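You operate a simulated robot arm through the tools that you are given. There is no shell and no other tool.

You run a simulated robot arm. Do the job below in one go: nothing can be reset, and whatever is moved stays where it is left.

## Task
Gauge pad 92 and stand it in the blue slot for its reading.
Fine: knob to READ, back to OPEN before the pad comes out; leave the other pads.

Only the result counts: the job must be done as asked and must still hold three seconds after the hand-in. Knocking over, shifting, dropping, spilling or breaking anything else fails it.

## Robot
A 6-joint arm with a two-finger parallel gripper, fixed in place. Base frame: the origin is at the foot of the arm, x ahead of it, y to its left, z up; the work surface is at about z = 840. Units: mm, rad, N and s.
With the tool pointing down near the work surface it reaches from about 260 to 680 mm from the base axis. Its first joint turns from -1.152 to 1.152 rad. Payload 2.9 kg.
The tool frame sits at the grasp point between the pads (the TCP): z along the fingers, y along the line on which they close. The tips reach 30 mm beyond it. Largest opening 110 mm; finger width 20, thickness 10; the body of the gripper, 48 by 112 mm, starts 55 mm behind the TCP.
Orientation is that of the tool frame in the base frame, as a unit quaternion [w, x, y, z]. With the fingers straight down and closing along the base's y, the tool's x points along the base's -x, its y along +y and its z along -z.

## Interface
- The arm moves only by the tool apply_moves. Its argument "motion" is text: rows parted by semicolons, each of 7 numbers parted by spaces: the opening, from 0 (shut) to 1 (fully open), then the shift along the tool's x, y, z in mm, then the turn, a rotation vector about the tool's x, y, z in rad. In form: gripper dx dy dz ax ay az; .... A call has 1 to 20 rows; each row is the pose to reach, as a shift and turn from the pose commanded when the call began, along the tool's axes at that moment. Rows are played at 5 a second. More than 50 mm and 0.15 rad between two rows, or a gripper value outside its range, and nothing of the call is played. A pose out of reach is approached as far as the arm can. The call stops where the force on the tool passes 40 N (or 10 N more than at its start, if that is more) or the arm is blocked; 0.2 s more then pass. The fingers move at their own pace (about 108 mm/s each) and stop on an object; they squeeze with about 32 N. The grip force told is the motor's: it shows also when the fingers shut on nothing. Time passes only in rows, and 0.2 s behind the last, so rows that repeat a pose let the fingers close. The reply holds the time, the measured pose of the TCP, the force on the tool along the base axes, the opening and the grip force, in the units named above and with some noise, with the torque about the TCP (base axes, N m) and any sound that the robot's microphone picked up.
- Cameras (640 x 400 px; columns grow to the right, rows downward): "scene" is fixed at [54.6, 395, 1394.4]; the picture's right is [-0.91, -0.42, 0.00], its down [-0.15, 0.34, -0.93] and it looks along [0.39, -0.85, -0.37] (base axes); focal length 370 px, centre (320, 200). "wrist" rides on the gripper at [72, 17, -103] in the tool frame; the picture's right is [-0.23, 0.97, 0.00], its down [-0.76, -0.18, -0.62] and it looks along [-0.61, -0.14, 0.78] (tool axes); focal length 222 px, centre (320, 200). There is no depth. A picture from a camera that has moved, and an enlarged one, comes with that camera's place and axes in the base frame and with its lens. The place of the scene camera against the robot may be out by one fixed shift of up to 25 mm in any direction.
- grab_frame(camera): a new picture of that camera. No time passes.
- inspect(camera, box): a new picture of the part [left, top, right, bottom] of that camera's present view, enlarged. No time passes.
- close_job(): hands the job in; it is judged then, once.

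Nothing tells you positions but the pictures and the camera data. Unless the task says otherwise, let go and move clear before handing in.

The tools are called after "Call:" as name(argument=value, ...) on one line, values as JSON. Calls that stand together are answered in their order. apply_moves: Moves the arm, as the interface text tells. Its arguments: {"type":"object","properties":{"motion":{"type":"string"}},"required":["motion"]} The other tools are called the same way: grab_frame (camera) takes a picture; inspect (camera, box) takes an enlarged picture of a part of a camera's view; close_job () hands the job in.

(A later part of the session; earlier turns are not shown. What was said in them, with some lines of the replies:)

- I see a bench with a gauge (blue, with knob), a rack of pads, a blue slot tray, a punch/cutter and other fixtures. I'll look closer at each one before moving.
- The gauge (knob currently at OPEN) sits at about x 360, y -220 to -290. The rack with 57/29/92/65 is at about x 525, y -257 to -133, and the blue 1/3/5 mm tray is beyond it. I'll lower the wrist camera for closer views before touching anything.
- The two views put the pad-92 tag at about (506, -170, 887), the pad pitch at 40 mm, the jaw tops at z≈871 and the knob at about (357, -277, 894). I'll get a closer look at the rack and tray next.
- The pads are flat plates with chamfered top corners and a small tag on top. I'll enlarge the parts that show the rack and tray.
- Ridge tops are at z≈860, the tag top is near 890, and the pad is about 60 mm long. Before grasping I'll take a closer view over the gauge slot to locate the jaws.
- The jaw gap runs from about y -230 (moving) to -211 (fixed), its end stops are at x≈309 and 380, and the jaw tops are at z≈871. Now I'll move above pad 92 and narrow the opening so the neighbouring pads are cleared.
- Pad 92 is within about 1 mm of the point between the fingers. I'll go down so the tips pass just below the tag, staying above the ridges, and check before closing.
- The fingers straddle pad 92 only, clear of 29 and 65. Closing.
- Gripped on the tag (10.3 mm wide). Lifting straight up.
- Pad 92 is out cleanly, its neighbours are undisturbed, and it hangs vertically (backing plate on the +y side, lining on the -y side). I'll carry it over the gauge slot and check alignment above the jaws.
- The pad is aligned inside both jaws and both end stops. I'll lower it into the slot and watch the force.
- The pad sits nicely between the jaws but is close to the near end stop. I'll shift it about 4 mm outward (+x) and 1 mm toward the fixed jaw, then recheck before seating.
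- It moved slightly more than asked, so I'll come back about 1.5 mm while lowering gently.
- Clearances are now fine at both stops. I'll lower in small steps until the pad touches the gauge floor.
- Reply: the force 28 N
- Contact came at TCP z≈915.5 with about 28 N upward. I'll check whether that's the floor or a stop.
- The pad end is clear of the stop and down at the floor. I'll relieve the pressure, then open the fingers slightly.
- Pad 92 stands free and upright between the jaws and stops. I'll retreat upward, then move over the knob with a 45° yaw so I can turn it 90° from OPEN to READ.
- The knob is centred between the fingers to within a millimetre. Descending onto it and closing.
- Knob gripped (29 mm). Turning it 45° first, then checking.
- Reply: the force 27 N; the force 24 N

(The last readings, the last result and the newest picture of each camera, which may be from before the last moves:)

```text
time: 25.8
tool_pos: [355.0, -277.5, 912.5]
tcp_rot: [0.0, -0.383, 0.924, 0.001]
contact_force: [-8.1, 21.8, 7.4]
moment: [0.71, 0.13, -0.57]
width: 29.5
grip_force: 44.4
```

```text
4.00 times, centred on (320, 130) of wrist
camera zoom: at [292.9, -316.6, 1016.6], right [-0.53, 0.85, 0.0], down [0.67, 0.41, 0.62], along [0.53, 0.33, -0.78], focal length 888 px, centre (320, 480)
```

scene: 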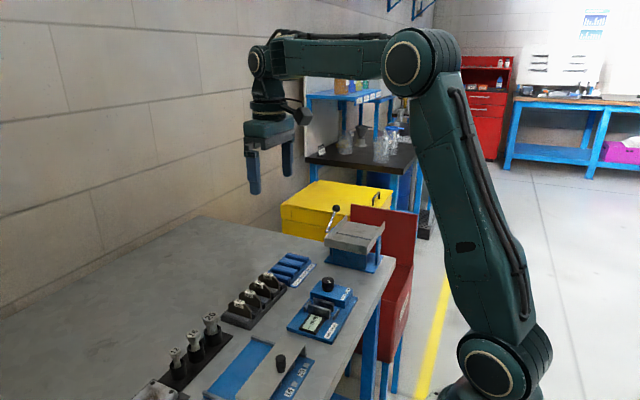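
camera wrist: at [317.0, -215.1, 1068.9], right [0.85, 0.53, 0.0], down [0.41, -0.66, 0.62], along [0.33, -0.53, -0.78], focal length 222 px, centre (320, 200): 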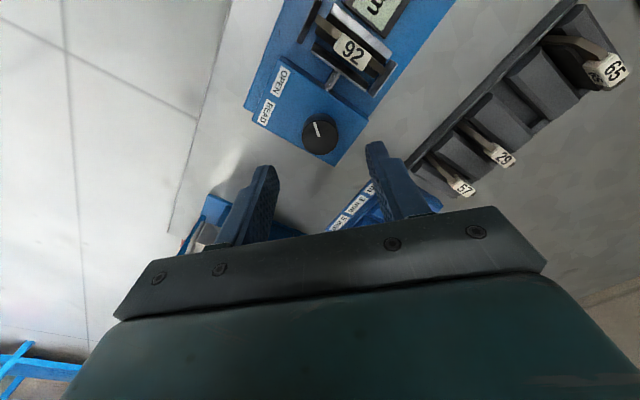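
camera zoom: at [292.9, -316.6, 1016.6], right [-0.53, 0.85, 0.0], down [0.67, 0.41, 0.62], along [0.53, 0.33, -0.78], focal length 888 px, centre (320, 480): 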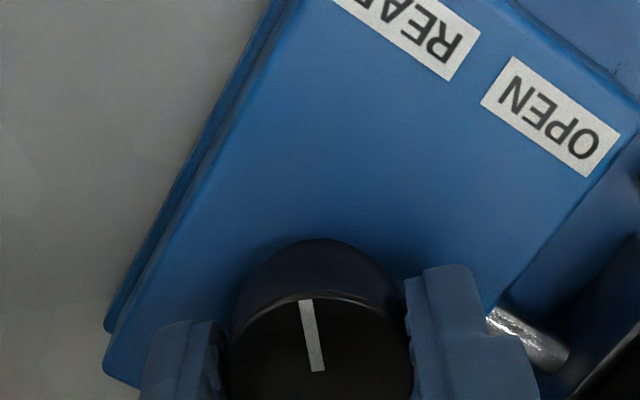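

The display now shows a reading; I'll zoom in and let it settle.

Call:
inspect(camera="scene", box=[300, 290, 350, 330])

Call:
apply_moves(motion="0 0 0 0 0 0 0; 0 0 0 0 0 0 0; 0 0 0 0 0 0 0; 0 0 0 0 0 0 0")

Call:
inspect(camera="scene", box=[300, 290, 350, 330])

```text
10.00 times, centred on (325, 310) of scene
camera zoom: at [54.3, 395.6, 1394.3], right [-0.91, -0.42, 0.0], down [-0.15, 0.34, -0.93], along [0.39, -0.85, -0.37], focal length 3702 px, centre (270, -900)
```

zoom: 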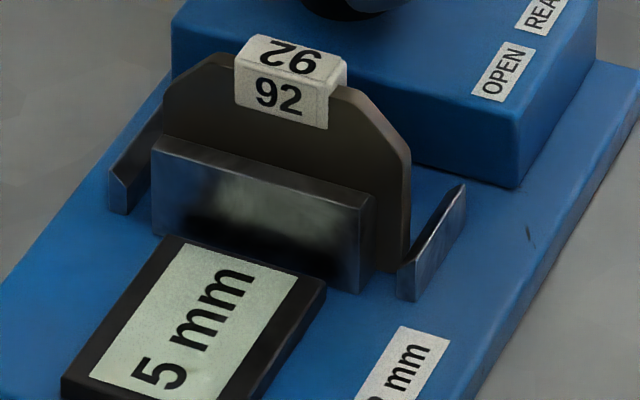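

```text
time: 26.8
tool_pos: [354.3, -278.1, 911.9]
tcp_rot: [0.0, -0.382, 0.924, 0.003]
contact_force: [-11.7, 21.6, 14.1]
moment: [0.65, 0.32, -0.38]
width: 29.3
grip_force: 45.1
```

```text
10.00 times, centred on (325, 310) of scene
camera zoom: at [54.2, 395.7, 1394.3], right [-0.91, -0.42, 0.0], down [-0.15, 0.34, -0.93], along [0.39, -0.85, -0.37], focal length 3702 px, centre (270, -900)
```

zoom: 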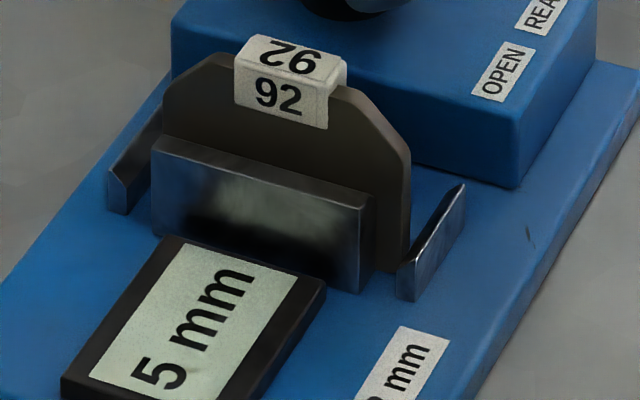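

The reading is a steady 5 mm. Turning the knob back to OPEN.

Call:
apply_moves(motion="0 0 0 0 0 0 0.13; 0 0 0 0 0 0 0.26; 0 0 0 0 0 0 0.39; 0 0 0 0 0 0 0.52; 0 0 0 0 0 0 0.65; 0 0 0 0 0 0 0.785; 0 0 0 0 0 0 0.785")

Call:
inspect(camera="scene", box=[280, 255, 360, 335])

```text
time: 28.4
tool_pos: [355.7, -279.2, 913.5]
tcp_rot: [-0.005, 0.003, 1.0, 0.001]
contact_force: [-23.4, 9.7, 17.6]
moment: [0.2, 0.3, 0.03]
width: 29.5
grip_force: 45.6
```

```text
5.00 times, centred on (320, 295) of scene
camera zoom: at [53.8, 395.4, 1394.4], right [-0.91, -0.42, 0.0], down [-0.15, 0.34, -0.93], along [0.39, -0.85, -0.37], focal length 1851 px, centre (320, -275)
```

zoom: 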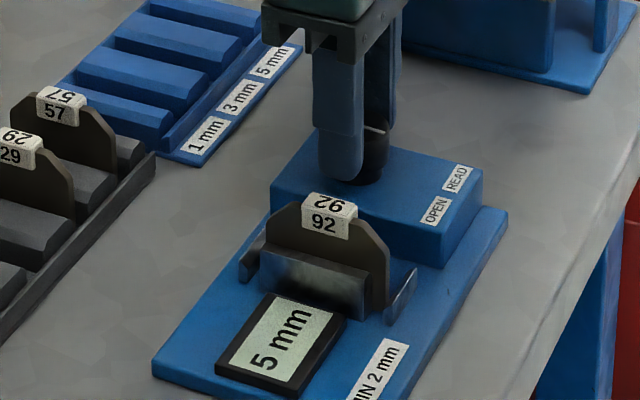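

Call:
apply_moves(motion="0 1.5 0.5 -1 0 0 0.13; 0 1.5 0.5 -1 0 0 0.26; 0 1.5 0.5 -1 0 0 0.39; 0 1.5 0.5 -1 0 0 0.52; 0 1.5 0.5 -1 0 0 0.65; 0 1.5 0.5 -1 0 0 0.785; 0 1.5 0.5 -1 0 0 0.785")

Call:
inspect(camera="wrist", box=[240, 80, 400, 180])

Call:
inspect(camera="scene", box=[280, 255, 360, 335])

```text
time: 30.0
tool_pos: [356.6, -278.1, 912.3]
tcp_rot: [0.0, 0.382, 0.924, 0.001]
contact_force: [3.7, 5.5, -11.8]
moment: [-0.13, -0.32, 0.49]
width: 29.1
grip_force: 44.8
```

```text
4.00 times, centred on (320, 130) of wrist
camera zoom: at [316.2, -214.0, 1016.9], right [0.85, 0.53, 0.0], down [0.41, -0.66, 0.62], along [0.33, -0.53, -0.78], focal length 888 px, centre (320, 480)
```

zoom: 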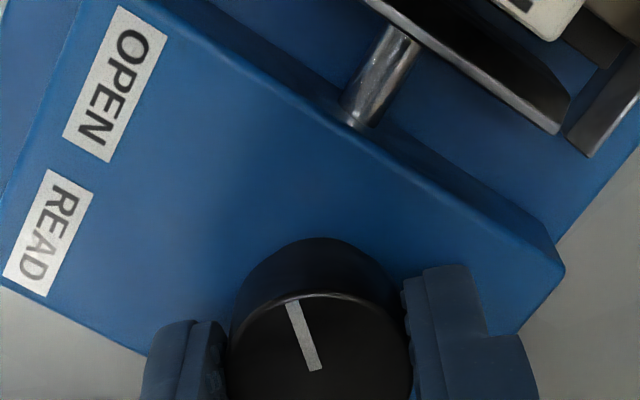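

```text
5.00 times, centred on (320, 295) of scene
camera zoom: at [54.8, 395.1, 1394.4], right [-0.91, -0.42, 0.0], down [-0.15, 0.34, -0.93], along [0.39, -0.85, -0.37], focal length 1851 px, centre (320, -275)
```

zoom: 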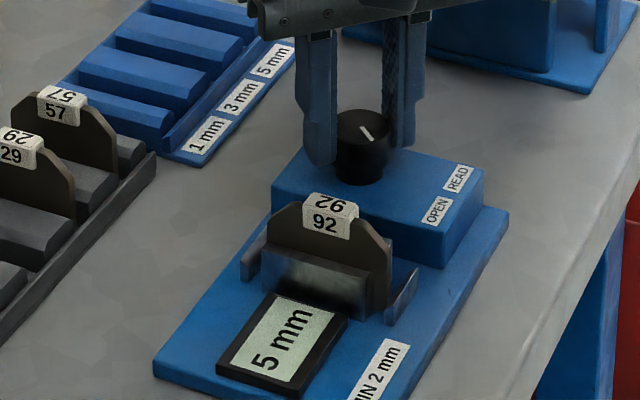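

The knob is back at OPEN and the jaw has retracted. Releasing the knob and rising.

Call:
apply_moves(motion="0.3 0 0 0 0 0 0; 0.5 0 0 0 0 0 0; 0.55 0 0 0 0 0 0; 0.55 0 0 -15 0 0 0; 0.55 0 0 -50 0 0 0; 0.55 0 0 -80 0 0 0; 0.55 0 0 -80 0 0 0; 0.55 0 0 -80 0 0 0")

Call:
grab_frame(camera="wrist")

Call:
inspect(camera="scene", box=[280, 255, 360, 335])

```text
time: 31.8
tool_pos: [356.1, -280.0, 993.4]
tcp_rot: [0.0, 0.383, 0.924, -0.001]
contact_force: [0.4, 0.9, 0.0]
moment: [-0.04, -0.01, -0.01]
width: 60.6
grip_force: 0.0
```

```text
taken
camera wrist: at [316.7, -215.3, 1097.5], right [0.85, 0.53, 0.0], down [0.41, -0.66, 0.62], along [0.33, -0.53, -0.78], focal length 222 px, centre (320, 200)
```

wrist: 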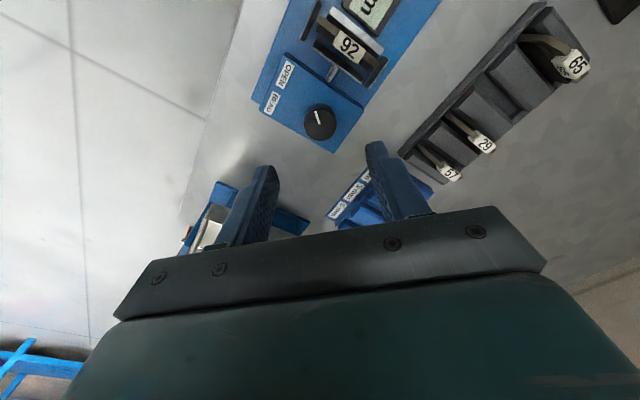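

```text
5.00 times, centred on (320, 295) of scene
camera zoom: at [54.6, 395.0, 1394.4], right [-0.91, -0.42, 0.0], down [-0.15, 0.34, -0.93], along [0.39, -0.85, -0.37], focal length 1851 px, centre (320, -275)
```

zoom: 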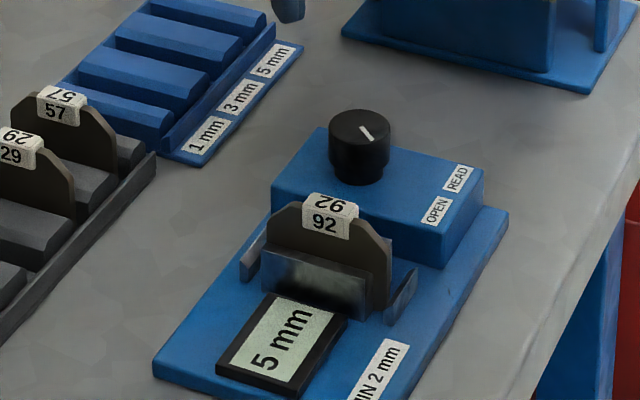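

Pad 92 is still upright and the jaws are open. I'll move back over the pad with the wrist at zero yaw and check alignment.

Call:
apply_moves(motion="0.5 13 9.5 0 0 0 -0.13; 0.4 26 19 0 0 0 -0.26; 0.33 40 29 0 0 0 -0.39; 0.33 53 38.2 0 0 0 -0.52; 0.33 53 38.2 10 0 0 -0.65; 0.33 53 38.2 25 0 0 -0.785; 0.33 53 38.2 38 0 0 -0.785; 0.33 53 38.2 38 0 0 -0.785; 0.33 53 38.2 38 0 0 -0.785")

Call:
inspect(camera="wrist", box=[240, 80, 400, 180])

```text
time: 33.8
tool_pos: [344.6, -215.5, 956.0]
tcp_rot: [-0.001, 0.0, 1.0, -0.001]
contact_force: [1.2, -0.1, 0.8]
moment: [-0.01, -0.04, 0.0]
width: 36.3
grip_force: 0.1
```

```text
4.00 times, centred on (320, 130) of wrist
camera zoom: at [272.4, -197.4, 1060.4], right [0.23, 0.97, 0.0], down [0.76, -0.18, 0.62], along [0.61, -0.14, -0.78], focal length 888 px, centre (320, 480)
```

zoom: 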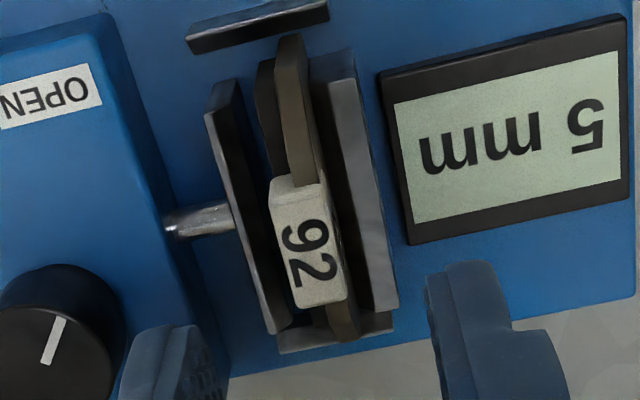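

The pad is about 1.3 mm nearer and 2.2 mm to the -y side of the tool, so I'll correct for that and descend to the previous grasp height.

Call:
apply_moves(motion="0.33 1.3 -2.2 0 0 0 0; 0.33 1.3 -2.2 20 0 0 0; 0.33 1.3 -2.2 35 0 0 0; 0.33 1.3 -2.2 41.5 0 0 0; 0.33 1.3 -2.2 41.5 0 0 0; 0.33 1.3 -2.2 41.5 0 0 0")

Call:
inspect(camera="wrist", box=[240, 80, 400, 180])

Call:
inspect(camera="scene", box=[300, 280, 350, 320])

```text
time: 35.2
tool_pos: [344.4, -218.6, 912.6]
tcp_rot: [0.0, 0.0, 1.0, -0.001]
contact_force: [0.0, -0.4, -0.2]
moment: [0.0, 0.0, 0.02]
width: 36.3
grip_force: 0.1
```

```text
4.00 times, centred on (320, 130) of wrist
camera zoom: at [272.5, -200.4, 1017.8], right [0.23, 0.97, 0.0], down [0.76, -0.18, 0.62], along [0.61, -0.14, -0.78], focal length 888 px, centre (320, 480)
```

zoom: 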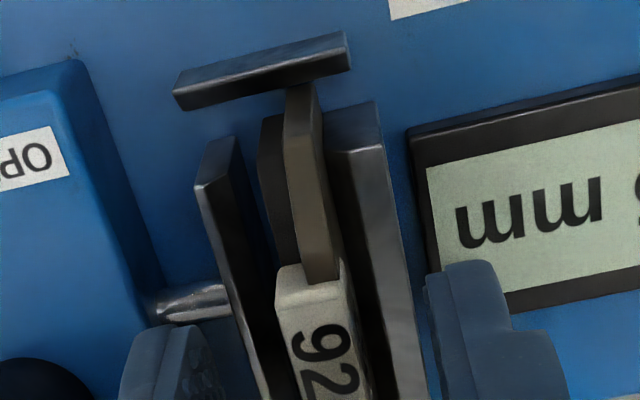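

```text
10.00 times, centred on (325, 300) of scene
camera zoom: at [54.6, 395.0, 1394.4], right [-0.91, -0.42, 0.0], down [-0.15, 0.34, -0.93], along [0.39, -0.85, -0.37], focal length 3702 px, centre (270, -800)
```

zoom: 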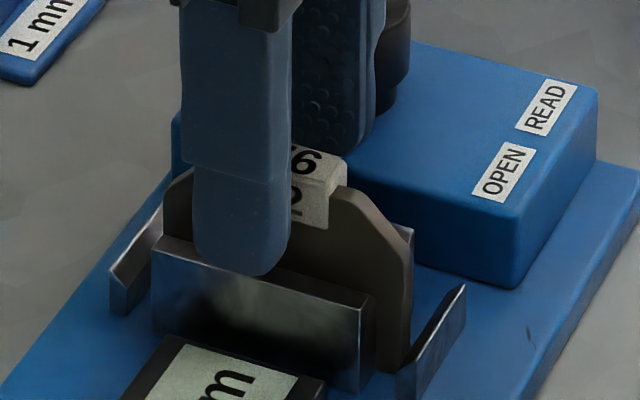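

Call:
apply_moves(motion="0.33 0 0.8 -1 0 0 0; 0.25 0 0.8 -1 0 0 0; 0.1 0 0.8 -1 0 0 0; 0 0 0.8 -1 0 0 0; 0 0 0.8 -1 0 0 0; 0 0 0.8 -1 0 0 0; 0 0 0.8 -1 0 0 0")

Call:
inspect(camera="wrist", box=[240, 80, 400, 180])

```text
time: 36.8
tool_pos: [343.1, -218.0, 915.8]
tcp_rot: [0.001, 0.002, 1.0, 0.001]
contact_force: [-0.2, -2.3, 1.5]
moment: [-0.09, 0.02, 0.01]
width: 10.2
grip_force: 31.7
```

```text
4.00 times, centred on (320, 130) of wrist
camera zoom: at [272.1, -199.0, 1019.1], right [0.23, 0.97, 0.0], down [0.76, -0.18, 0.62], along [0.61, -0.14, -0.78], focal length 888 px, centre (320, 480)
```

zoom: 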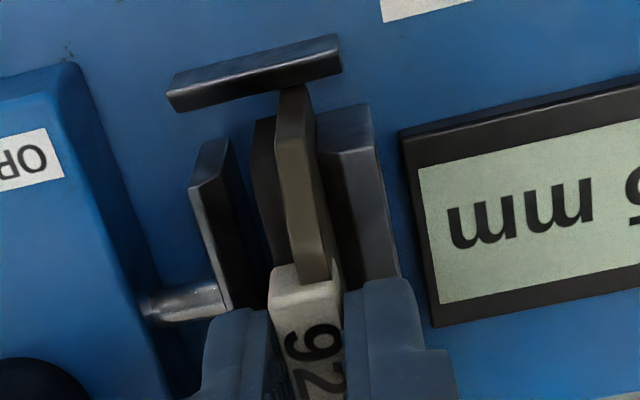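

Gripped. Lifting it straight out of the gauge.

Call:
apply_moves(motion="0 0 0 -5 0 0 0; 0 0 0 -15 0 0 0; 0 0 0 -35 0 0 0; 0 0 0 -65 0 0 0; 0 0 0 -95 0 0 0; 0 0 0 -95 0 0 0; 0 0 0 -95 0 0 0")

Call:
grab_frame(camera="scene")

Call:
inspect(camera="scene", box=[260, 240, 360, 340])

```text
time: 38.4
tool_pos: [344.7, -214.3, 1010.2]
tcp_rot: [0.001, 0.0, 1.0, 0.0]
contact_force: [0.0, 0.7, -1.2]
moment: [0.01, 0.01, -0.01]
width: 10.1
grip_force: 32.0
```

```text
taken
```

scene: 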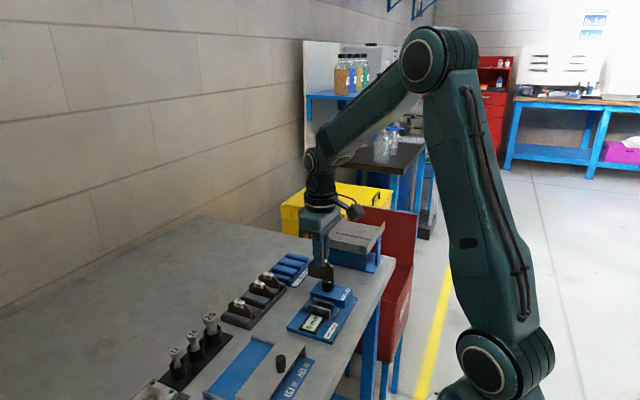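

```text
4.00 times, centred on (310, 290) of scene
camera zoom: at [54.6, 395.0, 1394.4], right [-0.91, -0.42, 0.0], down [-0.15, 0.34, -0.93], along [0.39, -0.85, -0.37], focal length 1481 px, centre (360, -160)
```

zoom: 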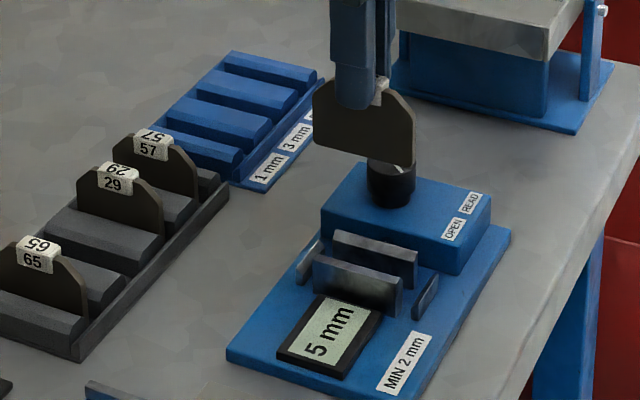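

The reading is 5 mm, and the pad is out with the knob at OPEN. I'll carry it high toward the blue tray, approaching along x to stay clear of the slab fixture, and look at the slots.

Call:
apply_moves(motion="0 -30 -8 0 0 0 0; 0 -65 -25 0 0 0 0; 0 -95 -50 0 0 0 0; 0 -115 -80 0 0 0 0; 0 -125 -110 0 0 0 0; 0 -125 -125 0 0 0 0; 0 -125 -125 0 0 0 0; 0 -125 -125 0 0 0 0")

Call:
grab_frame(camera="wrist")

Call:
inspect(camera="wrist", box=[200, 80, 400, 200])

```text
time: 40.2
tool_pos: [467.4, -341.8, 1009.4]
tcp_rot: [0.0, 0.0, 1.0, 0.0]
contact_force: [-0.4, -0.6, -1.3]
moment: [0.0, -0.01, 0.0]
width: 10.3
grip_force: 32.3
```

```text
taken
camera wrist: at [396.0, -322.8, 1113.4], right [0.23, 0.97, 0.0], down [0.76, -0.18, 0.62], along [0.61, -0.14, -0.78], focal length 222 px, centre (320, 200)
```

wrist: 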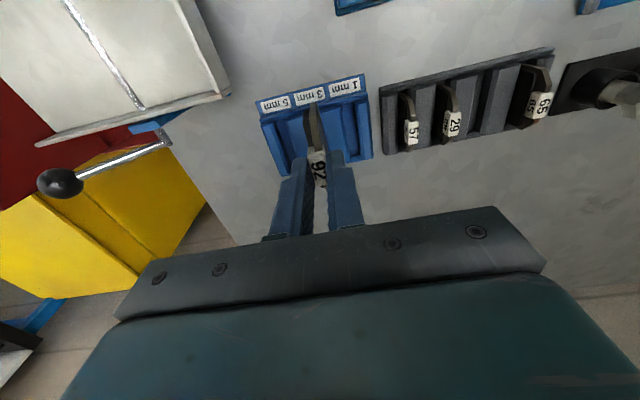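

```text
3.20 times, centred on (300, 140) of wrist
camera zoom: at [396.0, -322.8, 1113.4], right [0.23, 0.97, 0.0], down [0.76, -0.18, 0.62], along [0.61, -0.14, -0.78], focal length 711 px, centre (384, 392)
```

zoom: 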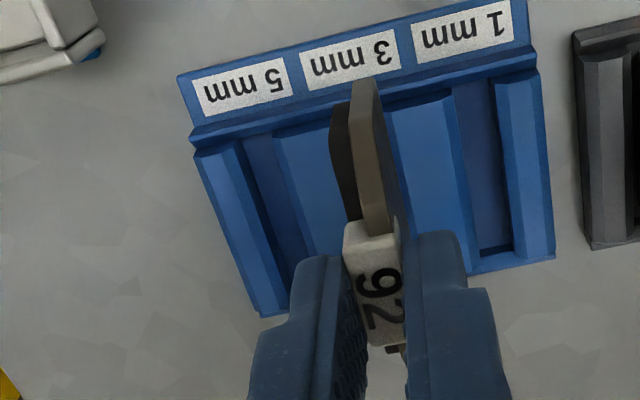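

The tray slots run at y ≈ -309 (1 mm), -348 (3 mm) and -388 (5 mm), centred at x≈506.5. Moving above the 5 mm slot for a closer check.

Call:
apply_moves(motion="0 -20 -12 0 0 0 0; 0 -38.8 -30 0 0 0 0; 0 -38.8 -47.2 5 0 0 0; 0 -38.8 -47.2 25 0 0 0; 0 -38.8 -47.2 45 0 0 0; 0 -38.8 -47.2 45 0 0 0; 0 -38.8 -47.2 45 0 0 0")

Call:
inspect(camera="wrist", box=[240, 60, 400, 160])

Call:
inspect(camera="scene", box=[240, 220, 340, 300])

```text
time: 41.8
tool_pos: [506.4, -390.3, 964.9]
tcp_rot: [0.0, 0.0, 1.0, 0.0]
contact_force: [1.0, -0.5, -1.5]
moment: [-0.01, -0.04, -0.02]
width: 10.1
grip_force: 32.2
```

```text
4.00 times, centred on (320, 110) of wrist
camera zoom: at [434.3, -371.6, 1069.3], right [0.23, 0.97, 0.0], down [0.76, -0.18, 0.62], along [0.61, -0.14, -0.78], focal length 888 px, centre (320, 560)
```

zoom: 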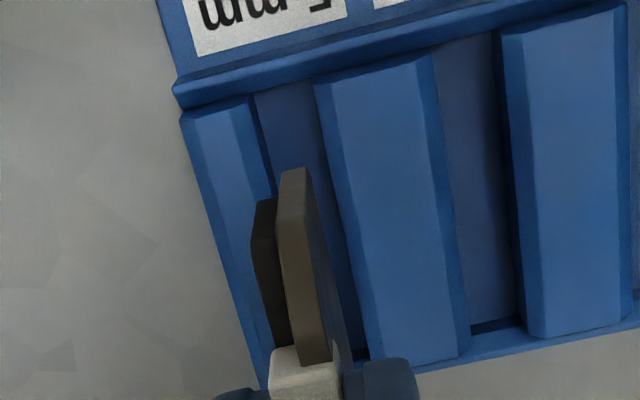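

```text
5.00 times, centred on (290, 260) of scene
camera zoom: at [54.6, 395.0, 1394.5], right [-0.91, -0.42, 0.0], down [-0.15, 0.34, -0.93], along [0.39, -0.85, -0.37], focal length 1851 px, centre (470, -100)
```

zoom: 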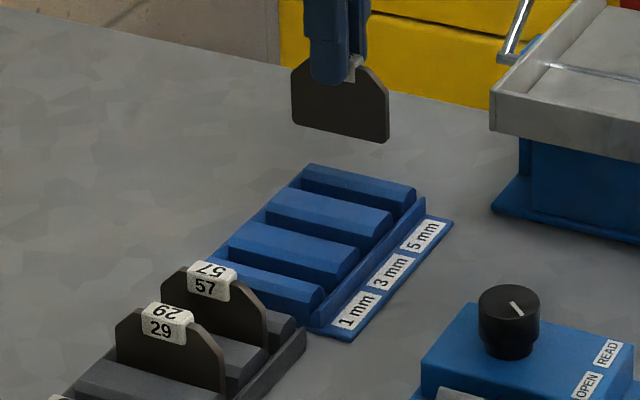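

The pad is centred over the 5 mm groove (pad about 10 mm overall, groove about 13 mm with chamfers). Lowering to just above the ridges to recheck.

Call:
apply_moves(motion="0 0 -0.2 12 0 0 0; 0 0 -0.2 24 0 0 0; 0 0 -0.2 34 0 0 0; 0 0 -0.2 34 0 0 0; 0 0 -0.2 34 0 0 0")

Call:
inspect(camera="wrist", box=[240, 80, 400, 180])

Call:
inspect(camera="scene", box=[260, 235, 330, 285])

```text
time: 43.0
tool_pos: [506.2, -389.0, 931.6]
tcp_rot: [0.0, 0.0, 1.0, 0.0]
contact_force: [0.7, 0.3, -1.6]
moment: [-0.01, 0.0, 0.0]
width: 10.2
grip_force: 32.0
```

```text
4.00 times, centred on (320, 130) of wrist
camera zoom: at [434.3, -370.5, 1035.1], right [0.23, 0.97, 0.0], down [0.76, -0.18, 0.62], along [0.61, -0.14, -0.78], focal length 888 px, centre (320, 480)
```

zoom: 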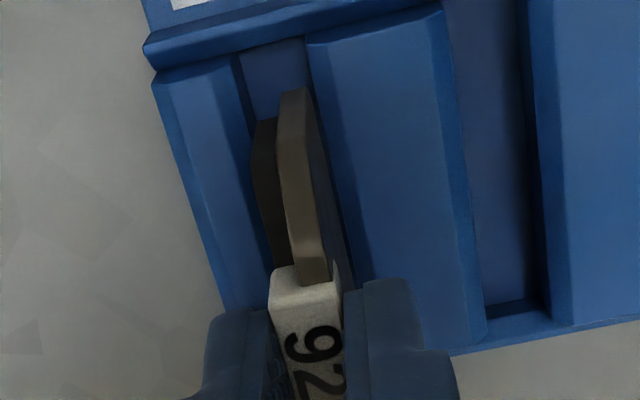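

```text
8.00 times, centred on (295, 260) of scene
camera zoom: at [54.6, 395.0, 1394.5], right [-0.91, -0.42, 0.0], down [-0.15, 0.34, -0.93], along [0.39, -0.85, -0.37], focal length 2962 px, centre (520, -280)
```

zoom: 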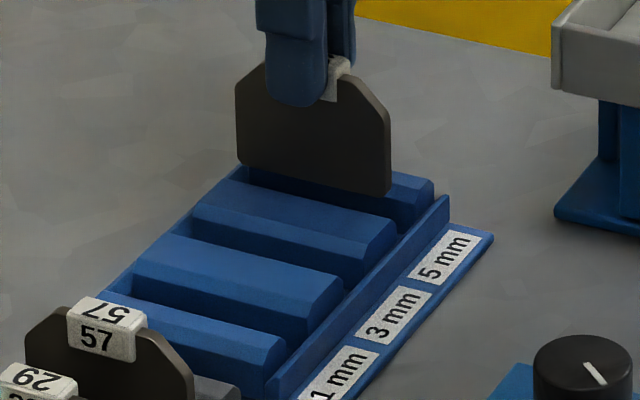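

Both sides show about 1 mm margin with the pad centred, so I'll lower it into the groove gently.

Call:
apply_moves(motion="0 0 0 4 0 0 0; 0 0 0 8 0 0 0; 0 0 0 12 0 0 0; 0 0 0 12 0 0 0")

Call:
inspect(camera="wrist", box=[240, 80, 400, 180])

Call:
inspect(camera="scene", box=[260, 235, 330, 285])

```text
time: 44.0
tool_pos: [507.1, -390.0, 917.5]
tcp_rot: [0.0, 0.0, 1.0, 0.0]
contact_force: [0.2, 0.1, -2.0]
moment: [0.01, -0.01, -0.01]
width: 10.4
grip_force: 32.0
```

```text
4.00 times, centred on (320, 130) of wrist
camera zoom: at [434.3, -371.4, 1022.4], right [0.23, 0.97, 0.0], down [0.76, -0.18, 0.62], along [0.61, -0.14, -0.78], focal length 888 px, centre (320, 480)
```

zoom: 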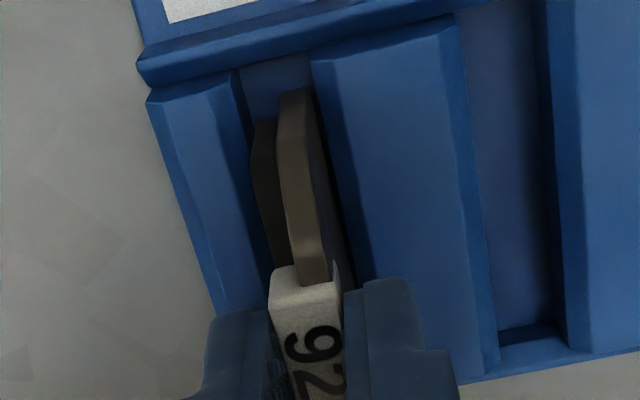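

```text
8.00 times, centred on (295, 260) of scene
camera zoom: at [54.6, 395.0, 1394.5], right [-0.91, -0.42, 0.0], down [-0.15, 0.34, -0.93], along [0.39, -0.85, -0.37], focal length 2962 px, centre (520, -280)
```

zoom: 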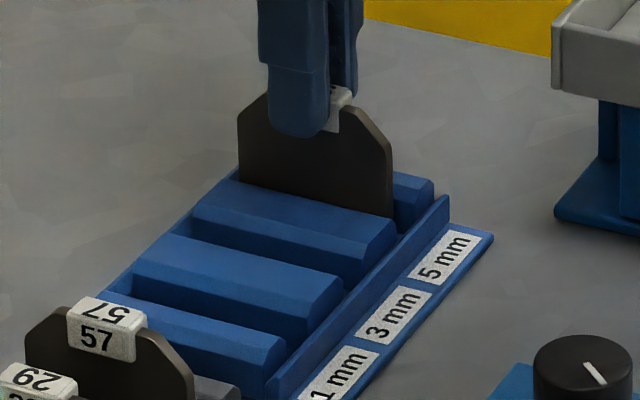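

The pad is entering the groove without contact. Continuing down to the floor.

Call:
apply_moves(motion="0 0 0 2 0 0 0; 0 0 0 4 0 0 0; 0 0 0 6 0 0 0; 0 0 0 6 0 0 0")

```text
time: 45.0
tool_pos: [505.7, -389.0, 912.5]
tcp_rot: [0.0, 0.0, 1.0, 0.0]
contact_force: [-0.3, -0.2, -0.7]
moment: [-0.01, -0.04, -0.02]
width: 10.2
grip_force: 31.7
```

Call:
apply_moves(motion="0 0 0 1 0 0 0; 0 0 0 2 0 0 0; 0 0 0 2 0 0 0")

Call:
inspect(camera="scene", box=[260, 235, 330, 285])

```text
time: 45.8
tool_pos: [506.9, -389.4, 910.2]
tcp_rot: [0.0, 0.0, 1.0, -0.001]
contact_force: [-0.5, -0.3, -1.7]
moment: [0.0, 0.02, 0.02]
width: 10.4
grip_force: 31.9
```

```text
8.00 times, centred on (295, 260) of scene
camera zoom: at [54.6, 395.0, 1394.5], right [-0.91, -0.42, 0.0], down [-0.15, 0.34, -0.93], along [0.39, -0.85, -0.37], focal length 2962 px, centre (520, -280)
```

zoom: 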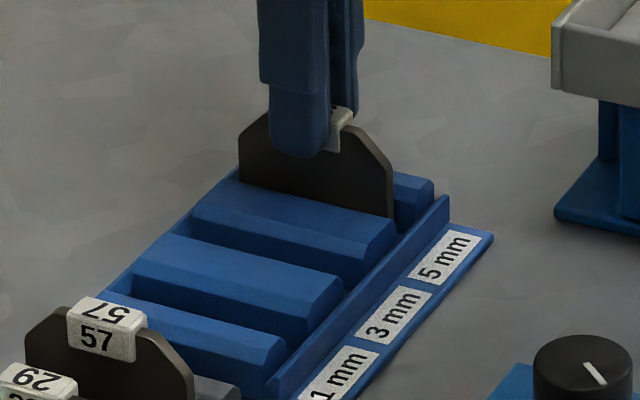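

Call:
apply_moves(motion="0 0 0 0.7 0 0 0; 0 0 0 1.4 0 0 0; 0 0 0 1.4 0 0 0")

```text
time: 46.6
tool_pos: [505.5, -388.1, 910.1]
tcp_rot: [-0.001, 0.0, 1.0, -0.001]
contact_force: [-0.2, -0.8, -1.2]
moment: [-0.06, 0.02, 0.0]
width: 10.5
grip_force: 31.9
```

Call:
apply_moves(motion="0 0 0 0.7 0 0 0; 0 0 0 1.4 0 0 0; 0 0 0 1.4 0 0 0")

```text
time: 47.4
tool_pos: [505.8, -387.8, 909.5]
tcp_rot: [0.0, 0.0, 1.0, -0.001]
contact_force: [1.7, 0.4, 5.3]
moment: [0.01, 0.09, -0.02]
width: 10.4
grip_force: 32.3
```

Light floor contact (about 6 N) at the same height as in the rack, so the pad is seated. Releasing.

Call:
apply_moves(motion="0 0 0 0 0 0 0; 0.12 0 0 0 0 0 0; 0.17 0 0 0 0 0 0; 0.24 0 0 0 0 0 0; 0.3 0 0 0 0 0 0; 0.3 0 0 0 0 0 0")

Call:
inspect(camera="wrist", box=[240, 80, 400, 180])

Call:
inspect(camera="scene", box=[260, 235, 330, 285])

```text
time: 48.8
tool_pos: [506.0, -388.5, 909.1]
tcp_rot: [0.0, 0.0, 1.0, 0.0]
contact_force: [-0.5, 0.1, 0.2]
moment: [0.03, 0.01, 0.0]
width: 32.9
grip_force: 0.0
```

```text
4.00 times, centred on (320, 130) of wrist
camera zoom: at [434.3, -370.1, 1012.4], right [0.23, 0.97, 0.0], down [0.76, -0.18, 0.62], along [0.61, -0.14, -0.78], focal length 888 px, centre (320, 480)
```

zoom: 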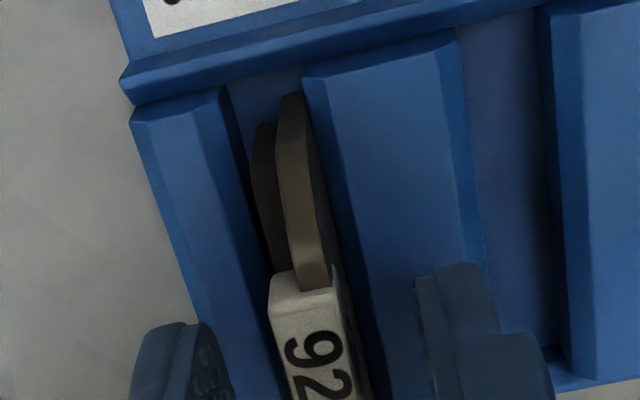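

```text
8.00 times, centred on (295, 260) of scene
camera zoom: at [54.6, 395.0, 1394.4], right [-0.91, -0.42, 0.0], down [-0.15, 0.34, -0.93], along [0.39, -0.85, -0.37], focal length 2962 px, centre (520, -280)
```

zoom: 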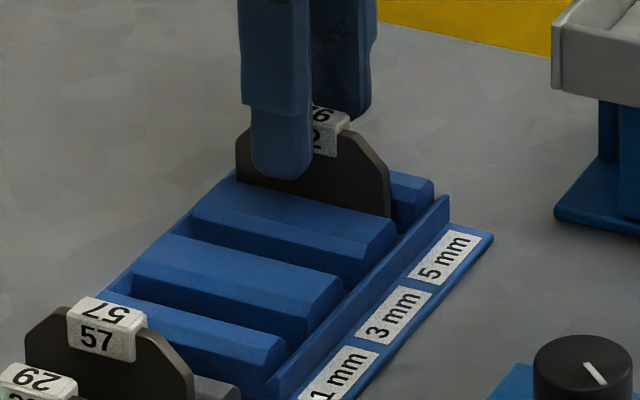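

The pad stands freely in the 5 mm slot. Retreating upward and checking the whole scene.

Call:
apply_moves(motion="0.3 0 0 -10 0 0 0; 0.3 0 0 -35 0 0 0; 0.3 0 0 -70 0 0 0; 0.3 0 0 -110 0 0 0; 0.3 0 20 -140 0 0 0; 0.3 0 60 -150 0 0 0; 0.3 0 100 -150 0 0 0; 0.3 0 100 -150 0 0 0; 0.3 0 100 -150 0 0 0")

Call:
grab_frame(camera="wrist")

Call:
inspect(camera="scene", box=[200, 225, 360, 325])

Call:
inspect(camera="scene", box=[270, 240, 320, 280])

```text
time: 50.8
tool_pos: [506.8, -289.8, 1059.8]
tcp_rot: [0.0, 0.0, 1.0, 0.0]
contact_force: [-0.4, -0.4, -0.5]
moment: [-0.02, 0.01, 0.0]
width: 33.0
grip_force: 0.1
```

```text
taken
camera wrist: at [435.3, -271.8, 1164.2], right [0.23, 0.97, 0.0], down [0.76, -0.18, 0.62], along [0.61, -0.14, -0.78], focal length 222 px, centre (320, 200)
```

wrist: 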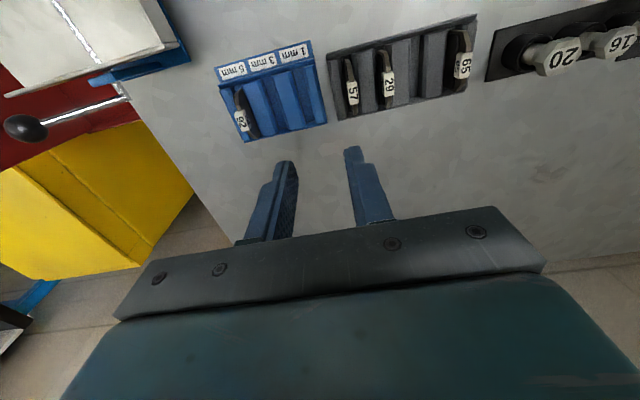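

```text
4.00 times, centred on (280, 275) of scene
camera zoom: at [54.6, 395.0, 1394.4], right [-0.91, -0.42, 0.0], down [-0.15, 0.34, -0.93], along [0.39, -0.85, -0.37], focal length 1481 px, centre (480, -100)
```

zoom: 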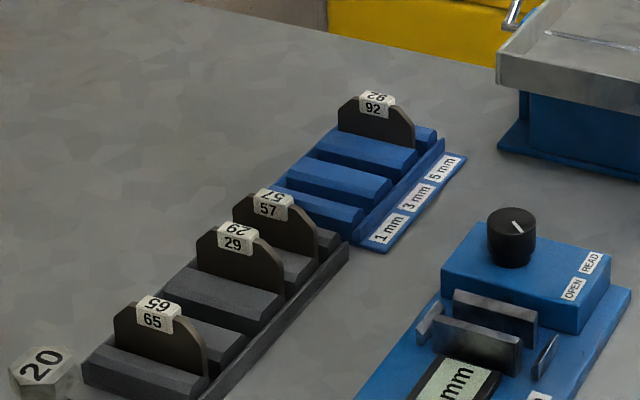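

```text
10.00 times, centred on (295, 260) of scene
camera zoom: at [54.6, 395.0, 1394.4], right [-0.91, -0.42, 0.0], down [-0.15, 0.34, -0.93], along [0.39, -0.85, -0.37], focal length 3702 px, centre (570, -400)
```

zoom: 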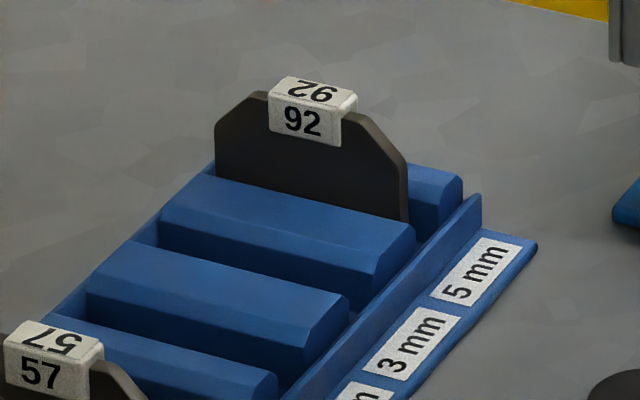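

Pad 92 stands upright in the 5 mm slot, the knob is at OPEN, and pads 57, 29 and 65 are where they were. The arm is clear, so I'm handing in.

Call:
close_job()

```text
The job is handed in.
```

Pad 92 read a steady 5 mm on the gauge and now stands upright in the blue 5 mm slot. I turned the knob to READ for the measurement and back to OPEN before lifting the pad out.

Pads 57, 29 and 65 were not touched, and the final pictures show them still in the rack. The arm had let go and moved clear before I handed the job in. The hand-in was accepted, but the reply gave no verdict on the result.
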